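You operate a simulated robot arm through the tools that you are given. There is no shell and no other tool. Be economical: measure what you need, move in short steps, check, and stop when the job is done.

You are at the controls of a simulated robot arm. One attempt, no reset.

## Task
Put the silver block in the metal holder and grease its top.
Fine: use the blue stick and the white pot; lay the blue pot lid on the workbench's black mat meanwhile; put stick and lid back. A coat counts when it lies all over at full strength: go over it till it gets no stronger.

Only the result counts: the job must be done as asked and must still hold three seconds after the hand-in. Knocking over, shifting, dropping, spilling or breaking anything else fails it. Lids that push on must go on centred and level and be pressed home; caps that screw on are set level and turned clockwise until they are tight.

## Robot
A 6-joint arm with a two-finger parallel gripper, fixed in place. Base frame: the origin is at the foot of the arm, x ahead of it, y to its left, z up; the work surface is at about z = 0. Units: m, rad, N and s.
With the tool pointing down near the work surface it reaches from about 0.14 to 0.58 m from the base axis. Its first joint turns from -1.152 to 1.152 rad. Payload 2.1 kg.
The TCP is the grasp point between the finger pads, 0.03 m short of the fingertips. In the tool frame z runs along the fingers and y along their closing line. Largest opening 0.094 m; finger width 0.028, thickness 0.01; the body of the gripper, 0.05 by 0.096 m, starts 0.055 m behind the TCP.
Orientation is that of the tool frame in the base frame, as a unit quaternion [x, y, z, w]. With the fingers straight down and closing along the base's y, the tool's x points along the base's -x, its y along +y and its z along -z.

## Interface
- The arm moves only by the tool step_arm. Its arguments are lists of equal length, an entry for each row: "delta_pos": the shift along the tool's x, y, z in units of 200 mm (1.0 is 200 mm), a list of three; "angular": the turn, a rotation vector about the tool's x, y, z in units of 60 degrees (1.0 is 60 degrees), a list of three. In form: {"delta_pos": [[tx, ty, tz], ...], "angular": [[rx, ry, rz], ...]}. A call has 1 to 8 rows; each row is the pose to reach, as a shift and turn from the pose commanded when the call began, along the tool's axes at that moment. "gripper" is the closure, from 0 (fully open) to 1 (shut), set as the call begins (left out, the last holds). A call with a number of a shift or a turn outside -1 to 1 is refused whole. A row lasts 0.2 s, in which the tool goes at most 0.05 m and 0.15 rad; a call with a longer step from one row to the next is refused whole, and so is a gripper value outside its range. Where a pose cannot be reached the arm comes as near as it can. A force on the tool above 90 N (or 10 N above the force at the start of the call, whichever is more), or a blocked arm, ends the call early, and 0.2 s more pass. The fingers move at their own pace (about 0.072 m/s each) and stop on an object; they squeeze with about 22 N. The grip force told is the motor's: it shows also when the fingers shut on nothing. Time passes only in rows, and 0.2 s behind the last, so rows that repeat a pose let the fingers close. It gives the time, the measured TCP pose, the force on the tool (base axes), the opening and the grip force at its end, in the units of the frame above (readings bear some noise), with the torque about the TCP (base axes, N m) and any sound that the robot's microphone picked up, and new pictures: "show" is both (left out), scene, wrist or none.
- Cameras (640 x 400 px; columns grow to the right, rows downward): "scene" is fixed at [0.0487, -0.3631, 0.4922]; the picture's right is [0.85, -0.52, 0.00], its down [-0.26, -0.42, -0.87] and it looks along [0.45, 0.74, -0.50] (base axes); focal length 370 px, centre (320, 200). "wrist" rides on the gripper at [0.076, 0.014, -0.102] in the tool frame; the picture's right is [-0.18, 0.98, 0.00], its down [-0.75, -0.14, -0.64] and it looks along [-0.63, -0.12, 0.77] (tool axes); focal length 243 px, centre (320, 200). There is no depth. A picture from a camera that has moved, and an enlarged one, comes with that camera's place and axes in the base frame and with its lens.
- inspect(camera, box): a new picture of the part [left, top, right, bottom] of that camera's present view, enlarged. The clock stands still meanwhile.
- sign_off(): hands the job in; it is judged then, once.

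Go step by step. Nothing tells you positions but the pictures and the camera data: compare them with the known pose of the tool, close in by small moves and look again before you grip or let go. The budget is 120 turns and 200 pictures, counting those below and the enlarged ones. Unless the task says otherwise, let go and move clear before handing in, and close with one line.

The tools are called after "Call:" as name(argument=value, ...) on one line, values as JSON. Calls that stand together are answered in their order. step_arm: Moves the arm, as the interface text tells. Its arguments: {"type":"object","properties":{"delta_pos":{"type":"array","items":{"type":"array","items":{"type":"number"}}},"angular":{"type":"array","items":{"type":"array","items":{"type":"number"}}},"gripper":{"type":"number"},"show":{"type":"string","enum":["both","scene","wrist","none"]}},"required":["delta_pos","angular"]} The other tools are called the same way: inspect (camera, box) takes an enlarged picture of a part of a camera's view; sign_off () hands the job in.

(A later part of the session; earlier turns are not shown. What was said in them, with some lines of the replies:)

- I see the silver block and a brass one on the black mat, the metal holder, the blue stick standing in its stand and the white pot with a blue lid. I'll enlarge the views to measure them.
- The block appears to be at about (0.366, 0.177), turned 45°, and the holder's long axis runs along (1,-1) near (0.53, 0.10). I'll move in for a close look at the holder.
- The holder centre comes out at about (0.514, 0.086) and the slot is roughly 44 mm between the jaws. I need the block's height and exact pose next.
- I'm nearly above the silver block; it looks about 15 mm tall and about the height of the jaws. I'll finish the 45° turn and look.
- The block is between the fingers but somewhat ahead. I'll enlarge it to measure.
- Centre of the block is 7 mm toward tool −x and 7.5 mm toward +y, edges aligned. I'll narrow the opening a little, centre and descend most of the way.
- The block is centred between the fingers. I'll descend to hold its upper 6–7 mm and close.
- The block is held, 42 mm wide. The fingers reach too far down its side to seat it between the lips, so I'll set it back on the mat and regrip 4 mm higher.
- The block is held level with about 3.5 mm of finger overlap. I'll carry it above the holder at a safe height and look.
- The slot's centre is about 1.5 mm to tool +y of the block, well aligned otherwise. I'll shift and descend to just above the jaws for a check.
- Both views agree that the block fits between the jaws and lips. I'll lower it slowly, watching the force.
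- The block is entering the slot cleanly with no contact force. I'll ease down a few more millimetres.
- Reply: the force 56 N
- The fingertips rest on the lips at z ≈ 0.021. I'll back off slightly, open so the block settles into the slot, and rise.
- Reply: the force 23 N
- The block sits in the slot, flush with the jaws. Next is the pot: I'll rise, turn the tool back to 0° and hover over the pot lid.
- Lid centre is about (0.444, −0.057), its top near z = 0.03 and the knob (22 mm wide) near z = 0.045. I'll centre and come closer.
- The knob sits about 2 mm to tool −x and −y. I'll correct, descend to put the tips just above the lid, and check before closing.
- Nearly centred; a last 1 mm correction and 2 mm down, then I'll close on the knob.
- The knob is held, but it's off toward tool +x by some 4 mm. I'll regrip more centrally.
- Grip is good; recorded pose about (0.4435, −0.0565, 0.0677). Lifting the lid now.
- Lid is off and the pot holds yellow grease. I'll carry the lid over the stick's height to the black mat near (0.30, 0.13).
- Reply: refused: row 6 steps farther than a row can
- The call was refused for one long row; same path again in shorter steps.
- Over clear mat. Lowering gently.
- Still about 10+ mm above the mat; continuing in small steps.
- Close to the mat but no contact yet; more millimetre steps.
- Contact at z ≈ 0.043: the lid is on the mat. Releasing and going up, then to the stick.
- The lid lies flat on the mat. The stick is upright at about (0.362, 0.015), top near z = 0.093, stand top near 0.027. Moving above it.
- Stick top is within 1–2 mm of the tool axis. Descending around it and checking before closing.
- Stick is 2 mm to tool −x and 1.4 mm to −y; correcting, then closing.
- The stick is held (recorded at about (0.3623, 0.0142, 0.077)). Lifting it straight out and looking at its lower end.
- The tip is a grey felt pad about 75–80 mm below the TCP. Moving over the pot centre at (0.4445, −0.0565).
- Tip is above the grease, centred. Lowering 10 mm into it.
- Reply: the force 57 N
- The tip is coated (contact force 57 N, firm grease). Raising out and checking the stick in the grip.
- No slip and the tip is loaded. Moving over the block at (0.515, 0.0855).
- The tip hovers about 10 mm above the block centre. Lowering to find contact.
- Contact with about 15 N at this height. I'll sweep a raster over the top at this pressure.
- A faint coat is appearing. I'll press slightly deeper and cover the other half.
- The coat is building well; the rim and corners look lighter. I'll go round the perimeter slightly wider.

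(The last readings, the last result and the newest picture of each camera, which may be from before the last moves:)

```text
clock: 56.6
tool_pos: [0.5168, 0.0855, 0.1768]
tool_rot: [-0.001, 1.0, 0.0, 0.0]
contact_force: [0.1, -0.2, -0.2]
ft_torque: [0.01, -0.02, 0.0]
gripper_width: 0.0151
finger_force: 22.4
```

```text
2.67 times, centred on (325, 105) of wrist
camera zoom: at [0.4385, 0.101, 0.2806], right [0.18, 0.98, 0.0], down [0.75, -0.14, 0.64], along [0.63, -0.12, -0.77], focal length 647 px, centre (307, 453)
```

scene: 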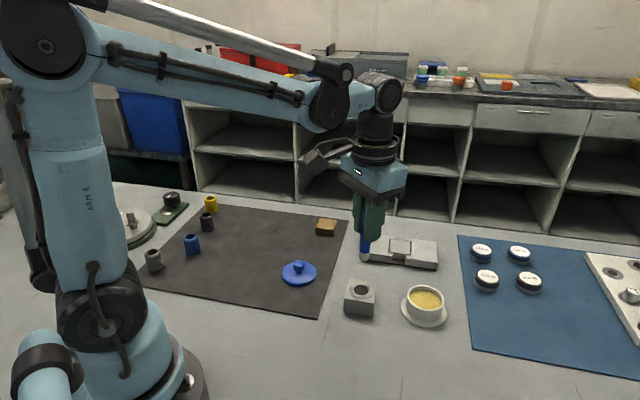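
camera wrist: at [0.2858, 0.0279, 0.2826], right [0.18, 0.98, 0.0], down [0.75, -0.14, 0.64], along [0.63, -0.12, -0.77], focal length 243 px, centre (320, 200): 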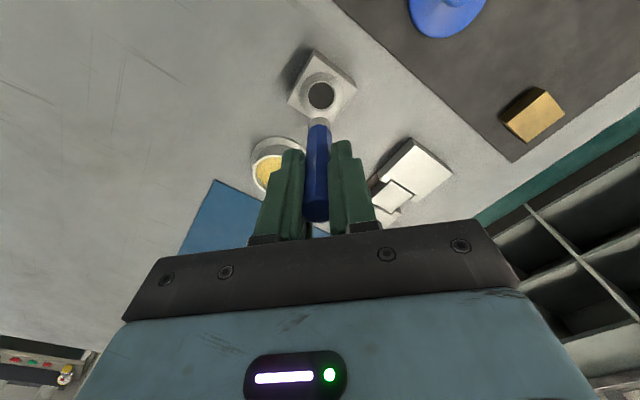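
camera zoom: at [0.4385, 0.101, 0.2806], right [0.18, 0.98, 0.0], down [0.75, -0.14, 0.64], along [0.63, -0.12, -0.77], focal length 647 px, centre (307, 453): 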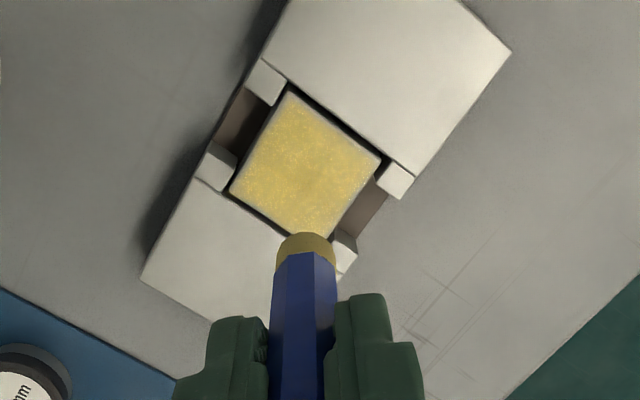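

Full coverage now; I'll get a tight reference view, then dip again for further passes to see whether it still strengthens.

Call:
inspect(camera="scene", box=[385, 235, 415, 262])

Call:
step_arm(delta_pos=[[0.08, -0.17, 0], [0.17, -0.35, 0], [0.26, -0.53, 0], [0.35, -0.71, 0.0], [0.35, -0.71, 0.2], [0.35, -0.71, 0.37], [0.35, -0.71, 0.385]], angular=[[0, 0, 0], [0, 0, 0], [0, 0, 0], [0, 0, 0], [0, 0, 0], [0, 0, 0], [0, 0, 0]], show="none")

Call:
inspect(camera="scene", box=[385, 240, 465, 335])

```text
14.81 times, centred on (400, 248) of scene
camera zoom: at [0.0487, -0.3631, 0.4922], right [0.85, -0.52, 0.0], down [-0.26, -0.42, -0.87], along [0.45, 0.74, -0.5], focal length 5486 px, centre (-865, -518)
```

zoom: 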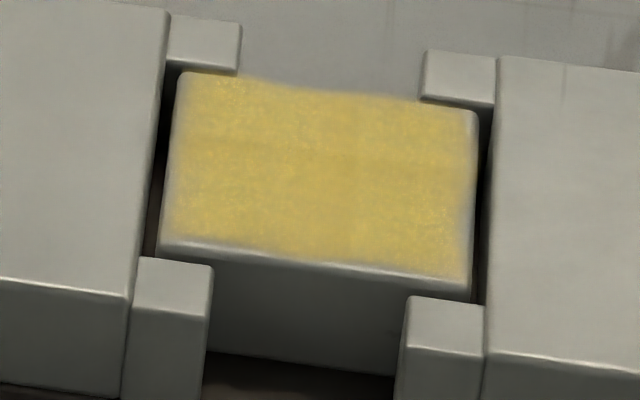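

```text
clock: 58.2
tool_pos: [0.4435, -0.0571, 0.1008]
tool_rot: [-0.001, 1.0, 0.0, 0.0]
contact_force: [-0.3, -1.0, -0.2]
ft_torque: [-0.02, 0.04, -0.03]
gripper_width: 0.0149
finger_force: 22.3
```

```text
4.21 times, centred on (425, 288) of scene
camera zoom: at [0.0487, -0.3631, 0.4922], right [0.85, -0.52, 0.0], down [-0.26, -0.42, -0.87], along [0.45, 0.74, -0.5], focal length 1559 px, centre (-122, -168)
```

zoom: 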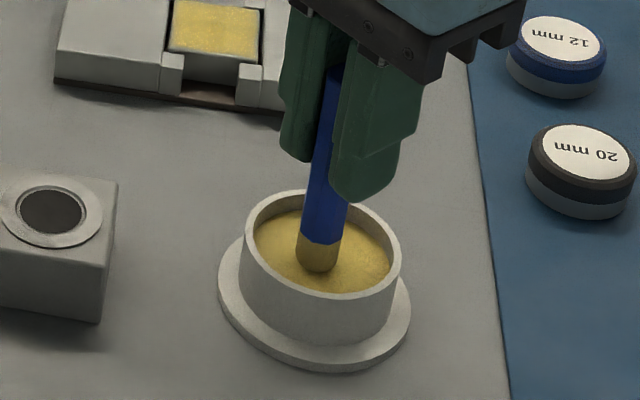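

The coat is even over the face. Dipping a few millimetres more and coming back up.

Call:
step_arm(delta_pos=[[0, 0, 0.01], [0, 0, 0.018], [0, 0, 0.018]], angular=[[0, 0, 0], [0, 0, 0], [0, 0, 0]], show="none")

Call:
step_arm(delta_pos=[[0, 0, -0.1], [0, 0, -0.25], [0, 0, -0.4], [0, 0, -0.4]], angular=[[0, 0, 0], [0, 0, 0], [0, 0, 0], [0, 0, 0]], show="none")

Call:
inspect(camera="scene", box=[385, 200, 465, 325])

```text
clock: 59.0
tool_pos: [0.4441, -0.0556, 0.0982]
tool_rot: [0.0, 1.0, 0.0, 0.0]
contact_force: [-2.1, 1.3, 22.7]
ft_torque: [0.08, 0.15, 0.05]
gripper_width: 0.0154
finger_force: 22.6
```

```text
clock: 60.0
tool_pos: [0.4444, -0.0566, 0.1789]
tool_rot: [0.0, 1.0, 0.0, 0.0]
contact_force: [-0.2, 0.1, -0.7]
ft_torque: [0.0, 0.02, -0.01]
gripper_width: 0.015
finger_force: 22.5
```

```text
3.20 times, centred on (425, 262) of scene
camera zoom: at [0.0487, -0.3631, 0.4922], right [0.85, -0.52, 0.0], down [-0.26, -0.42, -0.87], along [0.45, 0.74, -0.5], focal length 1185 px, centre (-16, 0)
```

zoom: 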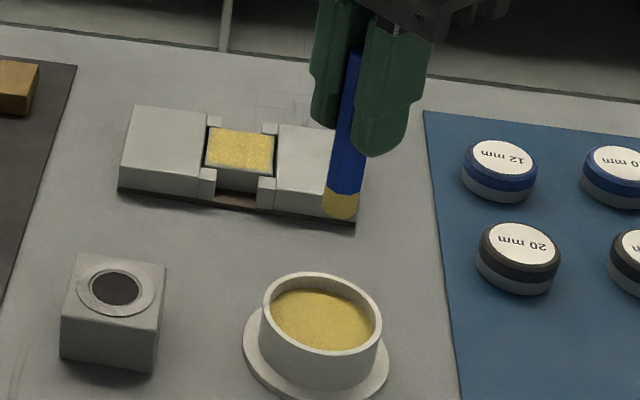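

Reloaded, stick unchanged in the grip. Back to the block for two more full rasters and perimeter passes.

Call:
step_arm(delta_pos=[[-0.08, 0.17, 0], [-0.17, 0.35, 0], [-0.26, 0.53, 0], [-0.35, 0.71, 0.0], [-0.35, 0.71, 0.2], [-0.35, 0.71, 0.38], [-0.35, 0.71, 0.402]], angular=[[0, 0, 0], [0, 0, 0], [0, 0, 0], [0, 0, 0], [0, 0, 0], [0, 0, 0], [0, 0, 0]], show="none")

Call:
step_arm(delta_pos=[[0.0954, 0, 0], [0.0477, -0.0477, 0], [0, -0.0954, 0], [-0.023, -0.0725, 0], [0.0247, -0.0247, 0], [0.0725, 0.023, 0], [0.0477, 0.0477, 0], [0, 0, 0]], angular=[[0, 0, 0], [0, 0, 0], [0, 0, 0], [0, 0, 0], [0, 0, 0], [0, 0, 0], [0, 0, 0], [0, 0, 0]], show="none")

Call:
step_arm(delta_pos=[[-0.0477, -0.0477, 0], [-0.0725, -0.023, 0], [-0.0247, 0.0247, 0], [0.023, 0.0725, 0], [0, 0.0954, 0], [-0.0477, 0.0477, 0], [-0.0954, 0, 0], [0, 0, 0]], angular=[[0, 0, 0], [0, 0, 0], [0, 0, 0], [0, 0, 0], [0, 0, 0], [0, 0, 0], [0, 0, 0], [0, 0, 0]], show="none")

Call:
inspect(camera="wrist", box=[250, 40, 400, 200])

```text
clock: 61.6
tool_pos: [0.5154, 0.0857, 0.0973]
tool_rot: [0.0, 1.0, 0.0, 0.001]
contact_force: [0.0, 1.8, 7.5]
ft_torque: [0.06, -0.02, -0.03]
gripper_width: 0.0153
finger_force: 21.9
```

```text
clock: 63.4
tool_pos: [0.5142, 0.085, 0.0971]
tool_rot: [-0.001, 1.0, 0.0, -0.001]
contact_force: [-2.0, 1.4, 5.8]
ft_torque: [0.13, 0.15, -0.03]
gripper_width: 0.0154
finger_force: 21.7
```

```text
clock: 65.2
tool_pos: [0.516, 0.0845, 0.0955]
tool_rot: [0.0, 1.0, 0.001, 0.0]
contact_force: [3.5, -0.4, 9.2]
ft_torque: [-0.08, -0.28, -0.03]
gripper_width: 0.015
finger_force: 22.3
```

```text
2.50 times, centred on (325, 120) of wrist
camera zoom: at [0.4385, 0.1, 0.2], right [0.18, 0.98, 0.0], down [0.75, -0.14, 0.64], along [0.63, -0.12, -0.77], focal length 606 px, centre (308, 400)
```

zoom: 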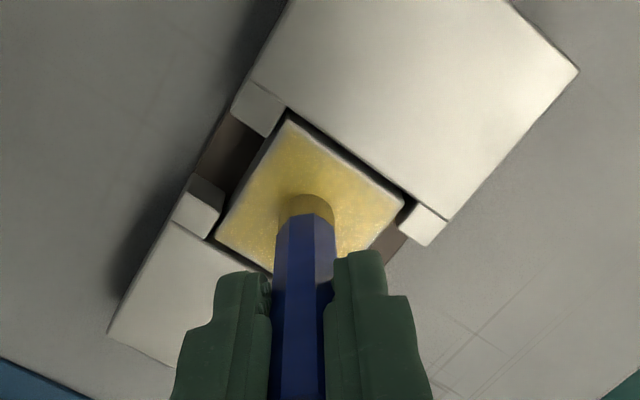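

Good steady contact. Two perimeter passes and one more raster, then compare.

Call:
step_arm(delta_pos=[[0.1131, 0, 0], [0.0566, -0.0566, 0], [0, -0.1131, 0], [-0.0566, -0.0566, 0], [-0.1131, 0, 0], [-0.0566, 0.0566, 0], [0, 0.1131, 0], [0, 0, 0]], angular=[[0, 0, 0], [0, 0, 0], [0, 0, 0], [0, 0, 0], [0, 0, 0], [0, 0, 0], [0, 0, 0], [0, 0, 0]], show="none")

Call:
step_arm(delta_pos=[[0, 0.1131, 0], [0.0566, 0.0566, 0], [0.1131, 0, 0], [0.0566, -0.0566, 0], [0, -0.1131, 0], [-0.0566, -0.0566, 0], [-0.1131, 0, 0], [0, 0, 0]], angular=[[0, 0, 0], [0, 0, 0], [0, 0, 0], [0, 0, 0], [0, 0, 0], [0, 0, 0], [0, 0, 0], [0, 0, 0]], show="none")

Call:
step_arm(delta_pos=[[0, 0, -0.1], [0, 0, -0.3], [0, 0, -0.4], [0, 0, -0.4]], angular=[[0, 0, 0], [0, 0, 0], [0, 0, 0], [0, 0, 0]], show="none")

Call:
inspect(camera="scene", box=[385, 235, 415, 262])

Call:
inspect(camera="wrist", box=[250, 30, 400, 180])

```text
clock: 67.0
tool_pos: [0.5151, 0.0849, 0.0977]
tool_rot: [-0.001, 1.0, 0.0, -0.001]
contact_force: [0.4, -0.1, -0.5]
ft_torque: [-0.01, -0.01, -0.04]
gripper_width: 0.0153
finger_force: 21.8
```

```text
clock: 68.8
tool_pos: [0.5149, 0.0852, 0.0972]
tool_rot: [0.001, 1.0, 0.0, 0.0]
contact_force: [1.4, 0.3, 6.4]
ft_torque: [-0.03, -0.17, 0.01]
gripper_width: 0.0153
finger_force: 22.5
```

```text
clock: 69.8
tool_pos: [0.5149, 0.0832, 0.1778]
tool_rot: [0.0, 1.0, 0.001, -0.001]
contact_force: [0.4, -0.2, 0.2]
ft_torque: [0.01, 0.01, 0.02]
gripper_width: 0.0151
finger_force: 21.8
```

```text
14.81 times, centred on (400, 248) of scene
camera zoom: at [0.0487, -0.3631, 0.4922], right [0.85, -0.52, 0.0], down [-0.26, -0.42, -0.87], along [0.45, 0.74, -0.5], focal length 5486 px, centre (-865, -518)
```

zoom: 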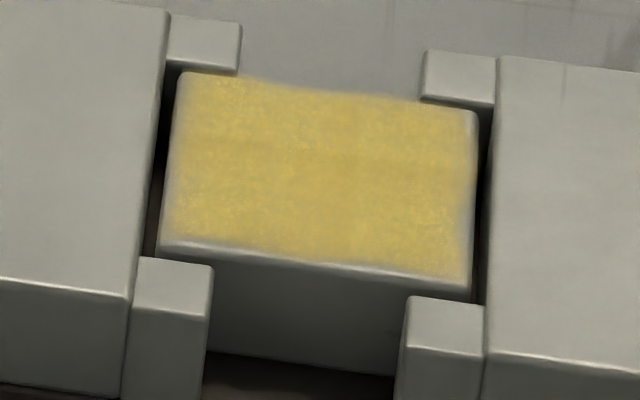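

```text
2.67 times, centred on (325, 105) of wrist
camera zoom: at [0.4377, 0.0988, 0.281], right [0.18, 0.98, 0.0], down [0.75, -0.14, 0.64], along [0.63, -0.12, -0.77], focal length 647 px, centre (307, 453)
```

zoom: 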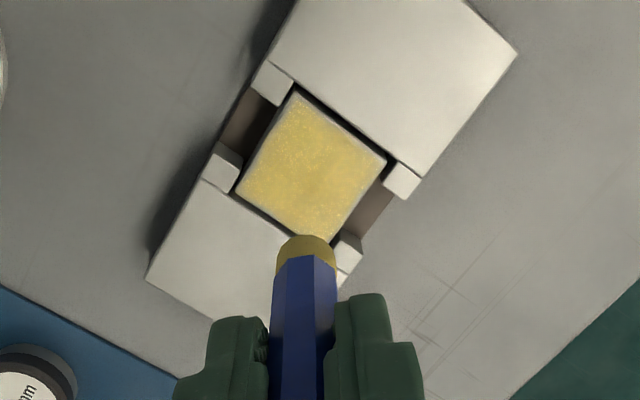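

The coat looks the same as before these passes, so it's at full strength all over. Returning the stick: by the exact commanded offsets, back above the stand.

Call:
step_arm(delta_pos=[[0.2, -0.09, 0], [0.4, -0.18, 0], [0.6, -0.28, 0], [0.76, -0.36, 0], [0.76, -0.36, 0.15], [0.76, -0.36, 0.28], [0.76, -0.36, 0.28]], angular=[[0, 0, 0], [0, 0, 0], [0, 0, 0], [0, 0, 0], [0, 0, 0], [0, 0, 0], [0, 0, 0]], show="none")

Call:
inspect(camera="scene", box=[325, 240, 395, 325])

Call:
inspect(camera="wrist", box=[250, 40, 400, 200])

```text
clock: 71.4
tool_pos: [0.3638, 0.0115, 0.1201]
tool_rot: [-0.001, 1.0, 0.0, 0.0]
contact_force: [-0.3, 0.2, -0.5]
ft_torque: [-0.01, -0.02, -0.01]
gripper_width: 0.0151
finger_force: 22.1
```

```text
4.71 times, centred on (360, 282) of scene
camera zoom: at [0.0487, -0.3631, 0.4922], right [0.85, -0.52, 0.0], down [-0.26, -0.42, -0.87], along [0.45, 0.74, -0.5], focal length 1743 px, centre (132, -188)
```

zoom: 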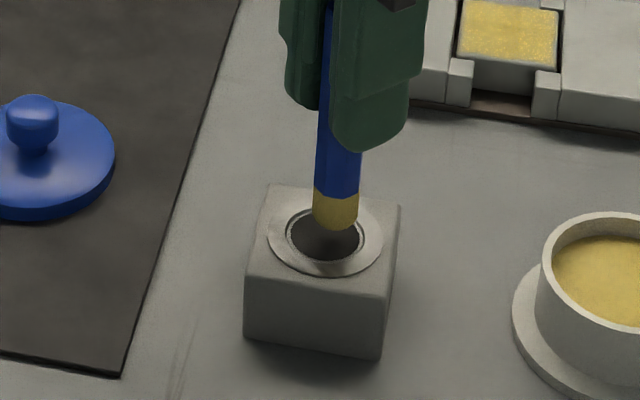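

```text
2.50 times, centred on (325, 120) of wrist
camera zoom: at [0.2858, 0.0269, 0.223], right [0.18, 0.98, 0.0], down [0.75, -0.14, 0.64], along [0.63, -0.12, -0.77], focal length 606 px, centre (308, 400)
```

zoom: 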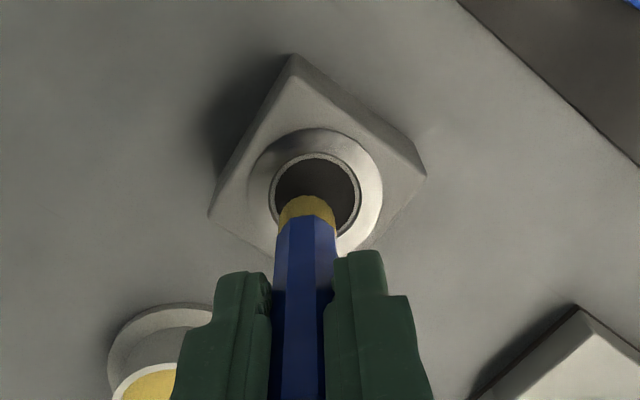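

The hole is wide (28 mm) and the stick is lined up within a few mm. Inserting with a 1.5 mm y trim.

Call:
step_arm(delta_pos=[[0, 0.0075, 0.05], [0, 0.0075, 0.1], [0, 0.0075, 0.15], [0, 0.0075, 0.18], [0, 0.0075, 0.2], [0, 0.0075, 0.2]], angular=[[0, 0, 0], [0, 0, 0], [0, 0, 0], [0, 0, 0], [0, 0, 0], [0, 0, 0]], show="none")

Call:
step_arm(delta_pos=[[0, 0, 0.01], [0, 0, 0.02], [0, 0, 0.02]], angular=[[0, 0, 0], [0, 0, 0], [0, 0, 0]], show="none")

Call:
inspect(camera="scene", box=[325, 240, 395, 325])

Call:
inspect(camera="wrist", box=[220, 40, 430, 240])

```text
clock: 72.8
tool_pos: [0.3628, 0.0134, 0.0808]
tool_rot: [0.0, 1.0, 0.0, 0.001]
contact_force: [0.9, 0.3, -0.4]
ft_torque: [0.01, 0.03, -0.01]
gripper_width: 0.0151
finger_force: 21.4
```

```text
clock: 73.6
tool_pos: [0.3624, 0.0146, 0.0774]
tool_rot: [0.0, 1.0, 0.0, 0.001]
contact_force: [0.9, -2.1, 13.7]
ft_torque: [-0.12, -0.01, -0.02]
gripper_width: 0.0153
finger_force: 21.7
```

```text
4.71 times, centred on (360, 282) of scene
camera zoom: at [0.0486, -0.3631, 0.4922], right [0.85, -0.52, 0.0], down [-0.26, -0.42, -0.87], along [0.45, 0.74, -0.5], focal length 1743 px, centre (132, -188)
```

zoom: 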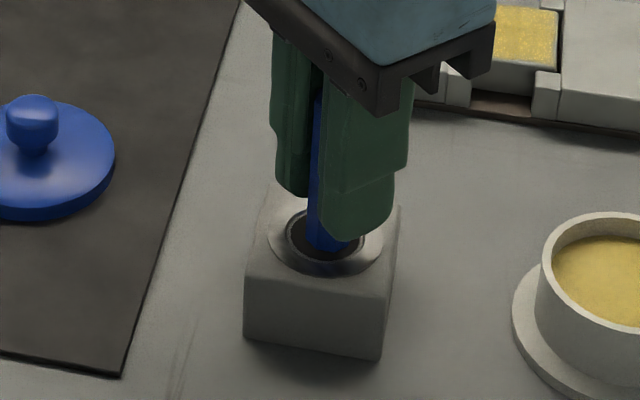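

```text
2.00 times, centred on (325, 140) of wrist
camera zoom: at [0.2856, 0.0295, 0.1799], right [0.18, 0.98, 0.0], down [0.75, -0.14, 0.64], along [0.63, -0.12, -0.77], focal length 485 px, centre (310, 320)
```

zoom: 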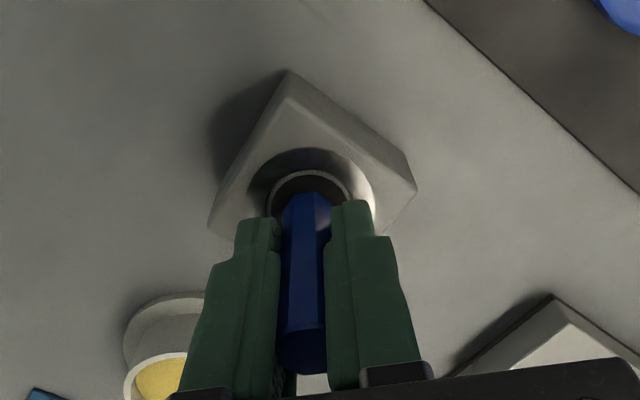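

The stick is bottomed in its stand at the original height. Relieving, opening and rising.

Call:
step_arm(delta_pos=[[0, 0, -0.002], [0, 0, -0.002], [0, 0, -0.002], [0, 0, -0.002]], angular=[[0, 0, 0], [0, 0, 0], [0, 0, 0], [0, 0, 0]], gripper=0.55, show="none")

Call:
inspect(camera="wrist", box=[220, 40, 430, 240])

Call:
step_arm(delta_pos=[[0, 0, -0.1], [0, 0, -0.25], [0, 0, -0.45], [0, 0, -0.55], [0, 0, -0.55]], angular=[[0, 0, 0], [0, 0, 0], [0, 0, 0], [0, 0, 0], [0, 0, 0]], show="none")

Call:
inspect(camera="scene", box=[270, 240, 470, 335])

Call:
inspect(camera="scene", box=[335, 250, 385, 325])

```text
clock: 74.6
tool_pos: [0.3622, 0.0147, 0.0774]
tool_rot: [0.0, 1.0, 0.0, 0.0]
contact_force: [-0.6, -0.6, 0.1]
ft_torque: [-0.02, -0.03, -0.02]
gripper_width: 0.0423
finger_force: 0.2
```

```text
2.00 times, centred on (325, 140) of wrist
camera zoom: at [0.2853, 0.0299, 0.1808], right [0.18, 0.98, 0.0], down [0.75, -0.14, 0.64], along [0.63, -0.12, -0.77], focal length 485 px, centre (310, 320)
```

zoom: 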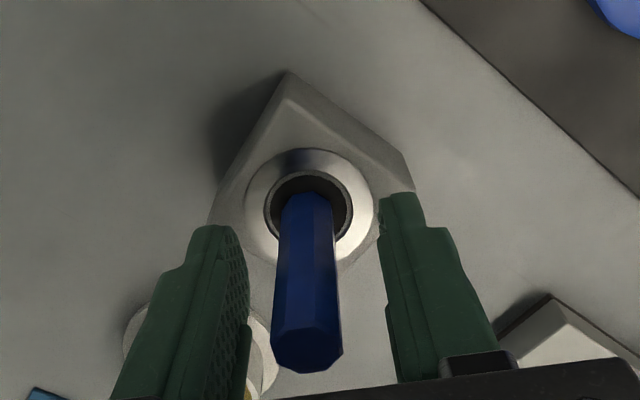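

```text
clock: 75.8
tool_pos: [0.3621, 0.0147, 0.1876]
tool_rot: [0.0, 1.0, 0.0, 0.0]
contact_force: [0.0, -0.4, -0.6]
ft_torque: [0.01, -0.03, 0.03]
gripper_width: 0.0421
finger_force: 0.1
```

```text
3.20 times, centred on (370, 288) of scene
camera zoom: at [0.0487, -0.3631, 0.4922], right [0.85, -0.52, 0.0], down [-0.26, -0.42, -0.87], along [0.45, 0.74, -0.5], focal length 1185 px, centre (160, -80)
```

zoom: 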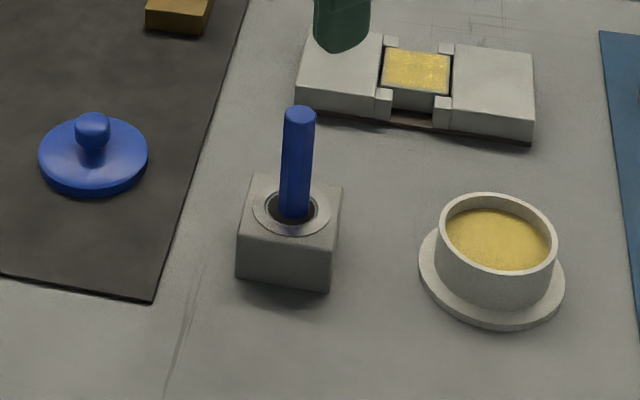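

```text
5.33 times, centred on (360, 288) of scene
camera zoom: at [0.0487, -0.3631, 0.4922], right [0.85, -0.52, 0.0], down [-0.26, -0.42, -0.87], along [0.45, 0.74, -0.5], focal length 1975 px, centre (107, -267)
```

zoom: 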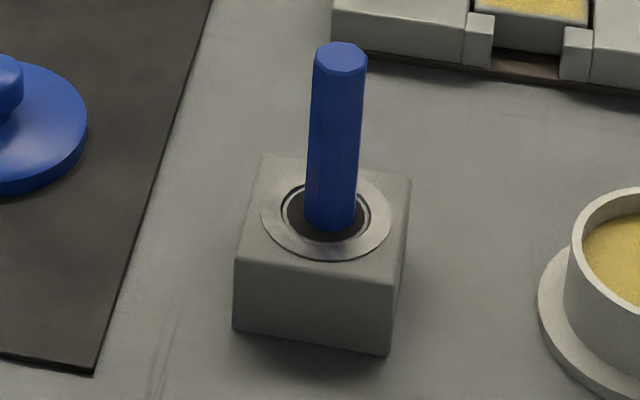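

The stick stands upright in its stand, as at first. Now back to the lid by exact reverse offsets.

Call:
step_arm(delta_pos=[[0.08, 0.15, 0], [0.16, 0.3, 0], [0.24, 0.46, 0], [0.315, 0.6095, 0.1], [0.315, 0.6095, 0.3], [0.315, 0.6095, 0.5], [0.315, 0.6095, 0.6], [0.315, 0.6095, 0.6]], angular=[[0, 0, 0], [0, 0, 0], [0, 0, 0], [0, 0, 0], [0, 0, 0], [0, 0, 0], [0, 0, 0], [0, 0, 0]], show="none")

Call:
inspect(camera="wrist", box=[220, 40, 430, 240])

Call:
inspect(camera="scene", box=[260, 220, 350, 300])

```text
clock: 77.6
tool_pos: [0.2983, 0.136, 0.0666]
tool_rot: [0.0, 1.0, 0.001, 0.0]
contact_force: [-0.2, -0.2, 0.5]
ft_torque: [-0.01, -0.02, -0.03]
gripper_width: 0.0423
finger_force: 0.0
```

```text
2.00 times, centred on (325, 140) of wrist
camera zoom: at [0.2225, 0.1521, 0.17], right [0.18, 0.98, 0.0], down [0.75, -0.14, 0.64], along [0.63, -0.12, -0.77], focal length 485 px, centre (310, 320)
```

zoom: 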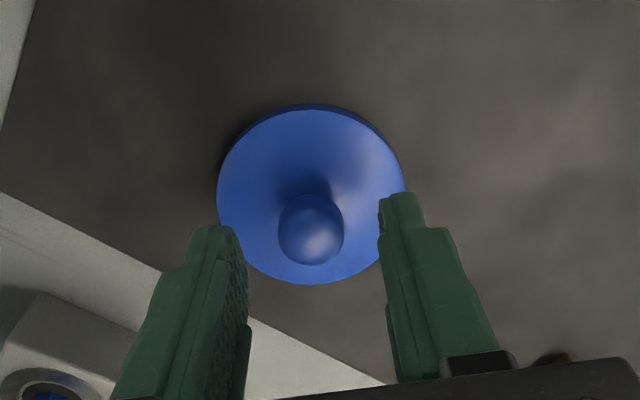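

```text
5.00 times, centred on (305, 260) of scene
camera zoom: at [0.0487, -0.3631, 0.4922], right [0.85, -0.52, 0.0], down [-0.26, -0.42, -0.87], along [0.45, 0.74, -0.5], focal length 1852 px, centre (395, -100)
```

zoom: 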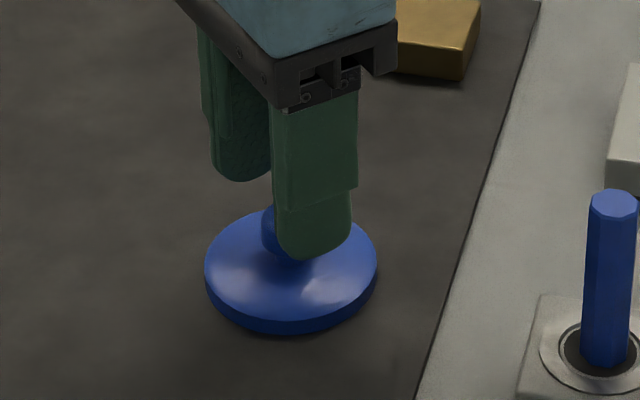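

Right over the knob. Descending to the release height, closing, lifting.

Call:
step_arm(delta_pos=[[0, 0, 0.06], [0, 0, 0.1155], [0, 0, 0.1155]], angular=[[0, 0, 0], [0, 0, 0], [0, 0, 0]], show="none")

Call:
step_arm(delta_pos=[[0, 0, 0], [0, 0, 0], [0, 0, 0]], angular=[[0, 0, 0], [0, 0, 0], [0, 0, 0]], gripper=1, show="none")

Call:
step_arm(delta_pos=[[0, 0, -0.1], [0, 0, -0.3], [0, 0, -0.5], [0, 0, -0.7], [0, 0, -0.7]], angular=[[0, 0, 0], [0, 0, 0], [0, 0, 0], [0, 0, 0], [0, 0, 0]], show="wrist")

```text
clock: 78.4
tool_pos: [0.299, 0.1369, 0.0445]
tool_rot: [0.0, 1.0, 0.0, 0.0]
contact_force: [0.9, 0.3, 0.4]
ft_torque: [0.02, 0.0, -0.02]
gripper_width: 0.0421
finger_force: 0.2
```

```text
clock: 79.2
tool_pos: [0.2992, 0.1353, 0.0429]
tool_rot: [-0.001, 1.0, 0.0, 0.0]
contact_force: [-1.4, 0.0, -0.4]
ft_torque: [-0.01, 0.0, 0.02]
gripper_width: 0.0201
finger_force: 22.3
```

```text
clock: 80.4
tool_pos: [0.2986, 0.1354, 0.1851]
tool_rot: [0.0, 1.0, -0.001, 0.0]
contact_force: [-0.3, -0.4, 0.4]
ft_torque: [-0.01, 0.01, 0.01]
gripper_width: 0.0201
finger_force: 21.9
camera wrist: at [0.2221, 0.1508, 0.2893], right [0.18, 0.98, 0.0], down [0.75, -0.14, 0.64], along [0.63, -0.12, -0.77], focal length 243 px, centre (320, 200)
```

wrist: 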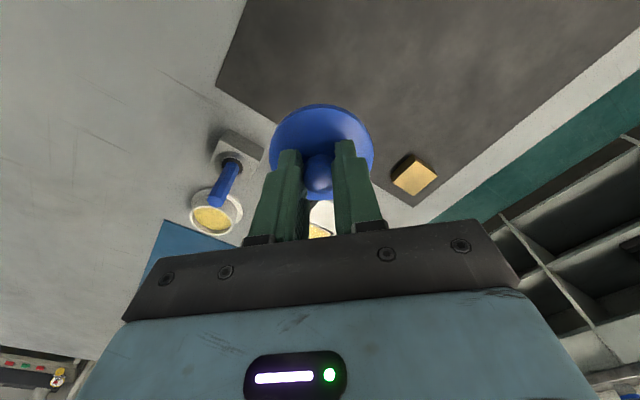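

Lid in hand. Retracing back to the pot along the reverse path, stopping about 3 cm above.

Call:
step_arm(delta_pos=[[-0.14, -0.19, 0], [-0.28, -0.38, 0], [-0.43, -0.575, 0], [-0.57, -0.765, 0], [-0.715, -0.96, 0], [-0.715, -0.96, 0.2], [-0.715, -0.96, 0.43], [-0.715, -0.96, 0.43]], angular=[[0, 0, 0], [0, 0, 0], [0, 0, 0], [0, 0, 0], [0, 0, 0], [0, 0, 0], [0, 0, 0], [0, 0, 0]], show="none")

Call:
inspect(camera="scene", box=[390, 250, 470, 335])

Call:
inspect(camera="wrist", box=[220, 40, 430, 240])

```text
clock: 82.2
tool_pos: [0.444, -0.0559, 0.0974]
tool_rot: [-0.001, 1.0, 0.0, 0.0]
contact_force: [-0.8, 0.1, -0.3]
ft_torque: [0.01, -0.02, -0.01]
gripper_width: 0.0199
finger_force: 22.0
```

```text
4.71 times, centred on (430, 292) of scene
camera zoom: at [0.0487, -0.3631, 0.4922], right [0.85, -0.52, 0.0], down [-0.26, -0.42, -0.87], along [0.45, 0.74, -0.5], focal length 1743 px, centre (-198, -235)
```

zoom: 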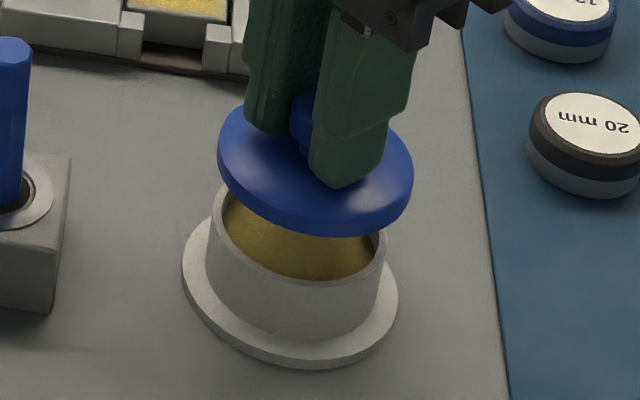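

```text
2.00 times, centred on (325, 140) of wrist
camera zoom: at [0.3663, -0.0407, 0.2016], right [0.18, 0.98, 0.0], down [0.75, -0.14, 0.64], along [0.63, -0.12, -0.77], focal length 485 px, centre (310, 320)
```

zoom: 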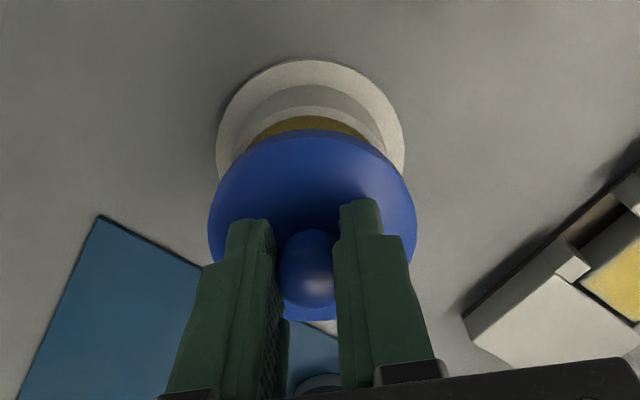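

Lined up above the pot. Lowering to the original seat height.

Call:
step_arm(delta_pos=[[0, 0, 0.06], [0, 0, 0.11], [0, 0, 0.135], [0, 0, 0.148], [0, 0, 0.148]], angular=[[0, 0, 0], [0, 0, 0], [0, 0, 0], [0, 0, 0], [0, 0, 0]], show="none")

Call:
step_arm(delta_pos=[[0, 0, 0.005], [0, 0, 0.01], [0, 0, 0.014], [0, 0, 0.014]], angular=[[0, 0, 0], [0, 0, 0], [0, 0, 0], [0, 0, 0]], show="none")

Call:
inspect(camera="scene", box=[390, 250, 470, 335])

```text
clock: 83.4
tool_pos: [0.443, -0.0563, 0.0693]
tool_rot: [0.0, 1.0, 0.0, -0.001]
contact_force: [-4.7, -2.1, 0.1]
ft_torque: [-0.09, 0.18, 0.02]
gripper_width: 0.0202
finger_force: 21.6
```

```text
clock: 84.4
tool_pos: [0.4428, -0.0552, 0.0662]
tool_rot: [0.0, 1.0, 0.0, 0.002]
contact_force: [-5.5, -7.3, 15.1]
ft_torque: [-0.17, 0.02, -0.05]
gripper_width: 0.0202
finger_force: 22.0
```

```text
4.71 times, centred on (430, 292) of scene
camera zoom: at [0.0486, -0.363, 0.4922], right [0.85, -0.52, 0.0], down [-0.26, -0.42, -0.87], along [0.45, 0.74, -0.5], focal length 1743 px, centre (-198, -235)
```

zoom: 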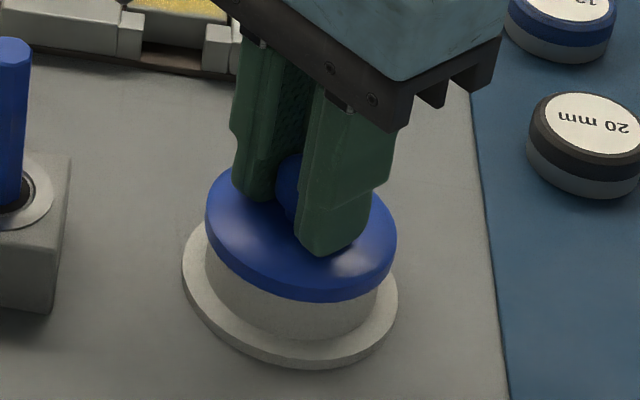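

The lid is on at its original height with 15 N. Pressing slightly more while held, then releasing.

Call:
step_arm(delta_pos=[[0, 0, 0.004], [0, 0, 0.008], [0, 0, 0.008]], angular=[[0, 0, 0], [0, 0, 0], [0, 0, 0]], show="none")

Call:
step_arm(delta_pos=[[0, 0, -0.01], [0, 0, -0.01], [0, 0, -0.01]], angular=[[0, 0, 0], [0, 0, 0], [0, 0, 0]], gripper=0.55, show="none")

Call:
step_arm(delta_pos=[[0, 0, -0.1], [0, 0, -0.2], [0, 0, -0.2]], angular=[[0, 0, 0], [0, 0, 0], [0, 0, 0]], show="none")

Call:
inspect(camera="scene", box=[390, 250, 470, 335])

Call:
inspect(camera="wrist", box=[220, 40, 430, 240])

```text
clock: 85.2
tool_pos: [0.4429, -0.055, 0.0647]
tool_rot: [-0.001, 1.0, -0.001, 0.0]
contact_force: [-4.4, -10.1, 48.2]
ft_torque: [-0.26, 0.01, -0.01]
gripper_width: 0.0199
finger_force: 21.9
```

```text
clock: 86.0
tool_pos: [0.4435, -0.0551, 0.0653]
tool_rot: [0.001, 1.0, -0.001, -0.001]
contact_force: [0.2, -0.7, 0.0]
ft_torque: [0.02, -0.01, -0.01]
gripper_width: 0.0422
finger_force: 0.0
```

```text
clock: 86.8
tool_pos: [0.4422, -0.0555, 0.1064]
tool_rot: [0.0, 1.0, 0.0, 0.0]
contact_force: [-0.5, 0.1, 0.6]
ft_torque: [-0.02, 0.0, -0.02]
gripper_width: 0.0424
finger_force: 0.2
```

```text
4.71 times, centred on (430, 292) of scene
camera zoom: at [0.0487, -0.3631, 0.4922], right [0.85, -0.52, 0.0], down [-0.26, -0.42, -0.87], along [0.45, 0.74, -0.5], focal length 1743 px, centre (-198, -235)
```

zoom: 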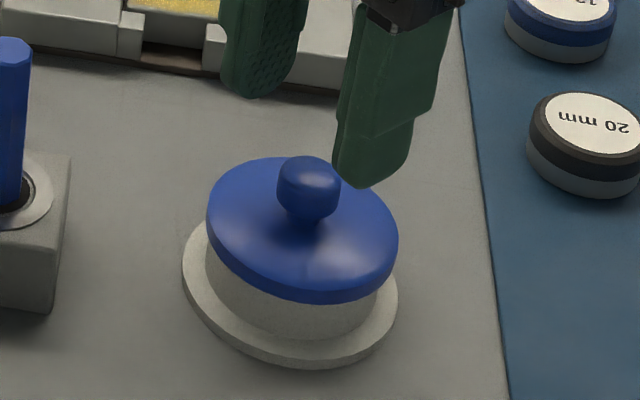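

```text
2.00 times, centred on (325, 140) of wrist
camera zoom: at [0.3657, -0.0394, 0.2095], right [0.18, 0.98, 0.0], down [0.75, -0.14, 0.64], along [0.63, -0.12, -0.77], focal length 485 px, centre (310, 320)
```

zoom: 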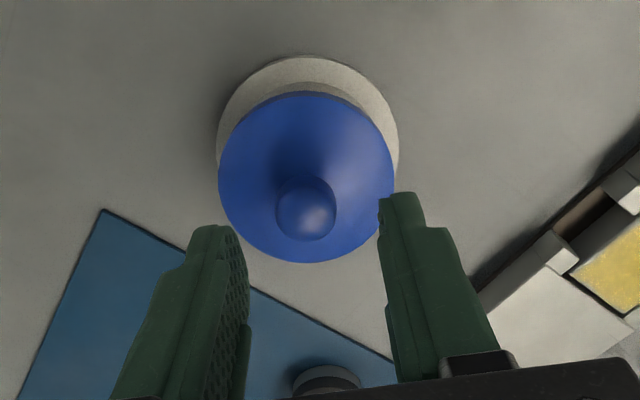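

The lid sits centred and level as at the start. I'll close the fingers and press the knob from above to be sure it's home.

Call:
step_arm(delta_pos=[[0, 0, 0], [0, 0, 0], [0, 0, 0], [0, 0, 0.07], [0, 0, 0.09], [0, 0, 0.09]], angular=[[0, 0, 0], [0, 0, 0], [0, 0, 0], [0, 0, 0], [0, 0, 0], [0, 0, 0]], gripper=1, show="none")

Call:
step_arm(delta_pos=[[0, 0, 0.005], [0, 0, 0.01], [0, 0, 0.01]], angular=[[0, 0, 0], [0, 0, 0], [0, 0, 0]], show="none")

Call:
inspect(camera="scene", box=[390, 250, 470, 335])

```text
clock: 88.2
tool_pos: [0.4438, -0.0561, 0.0887]
tool_rot: [0.001, 1.0, 0.0, 0.0]
contact_force: [-0.4, 0.5, 0.2]
ft_torque: [0.01, -0.06, 0.0]
gripper_width: 0.0001
finger_force: 22.2
```

```text
clock: 89.0
tool_pos: [0.4432, -0.0541, 0.0857]
tool_rot: [-0.001, 1.0, 0.001, 0.0]
contact_force: [3.0, 7.2, 50.4]
ft_torque: [0.21, -0.23, 0.07]
gripper_width: 0.0
finger_force: 21.7
```

```text
4.71 times, centred on (430, 292) of scene
camera zoom: at [0.0485, -0.363, 0.4922], right [0.85, -0.52, 0.0], down [-0.26, -0.42, -0.87], along [0.45, 0.74, -0.5], focal length 1743 px, centre (-198, -235)
```

zoom: 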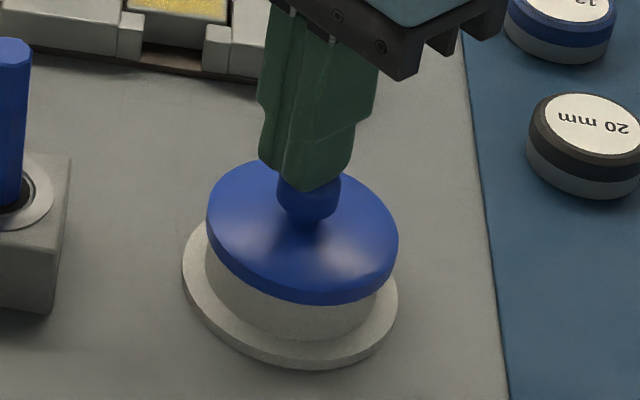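

Pressed at 50 N with no further movement: the lid is home. Rising clear and taking a final look at everything.

Call:
step_arm(delta_pos=[[0, 0, -0.1], [0, 0, -0.3], [0, 0, -0.5], [0.1, 0, -0.7], [0.1, 0, -0.7]], angular=[[0, 0, 0], [0, 0, 0], [0, 0, 0], [0, 0, 0], [0, 0, 0]], gripper=0.5, show="scene")

Call:
inspect(camera="scene", box=[330, 220, 470, 335])

Call:
inspect(camera="scene", box=[385, 235, 415, 262])

```text
clock: 90.2
tool_pos: [0.4233, -0.056, 0.224]
tool_rot: [0.0, 1.0, 0.0, -0.001]
contact_force: [0.0, 0.4, -0.7]
ft_torque: [-0.03, -0.01, 0.0]
gripper_width: 0.0473
finger_force: 0.1
```

scene: 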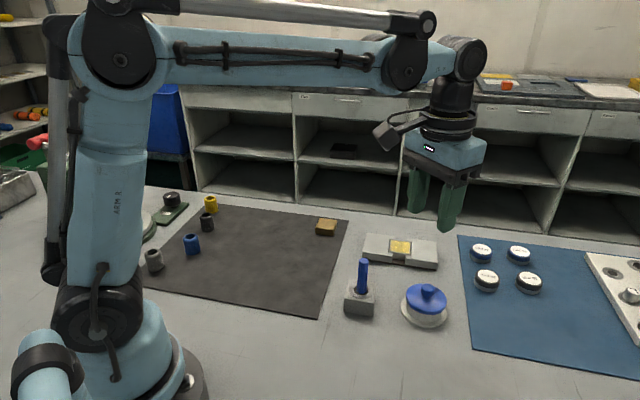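

```text
3.48 times, centred on (400, 278) of scene
camera zoom: at [0.0487, -0.3631, 0.4922], right [0.85, -0.52, 0.0], down [-0.26, -0.42, -0.87], along [0.45, 0.74, -0.5], focal length 1288 px, centre (42, -70)
```

zoom: 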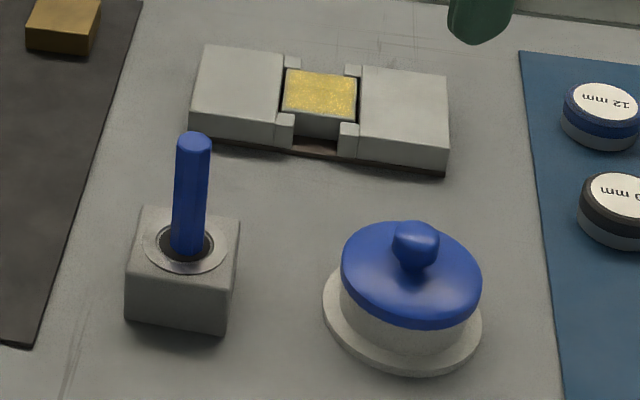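

```text
14.81 times, centred on (400, 248) of scene
camera zoom: at [0.0487, -0.3631, 0.4922], right [0.85, -0.52, 0.0], down [-0.26, -0.42, -0.87], along [0.45, 0.74, -0.5], focal length 5486 px, centre (-865, -518)
```

zoom: 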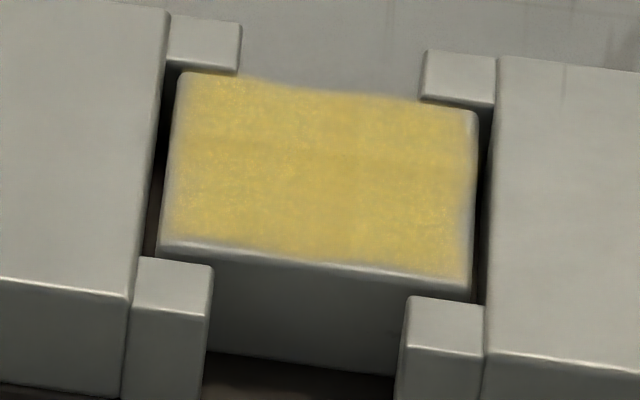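

Everything is in place: the block is seated and evenly coated, the stick is in its stand and the lid is on. The arm is clear, so I'm handing in.

Call:
sign_off()

```text
The job is handed in.
```

The silver block is seated in the metal holder with an even, full-strength coat of grease on its top; the blue stick is back in its stand and the lid is pressed home on the pot.
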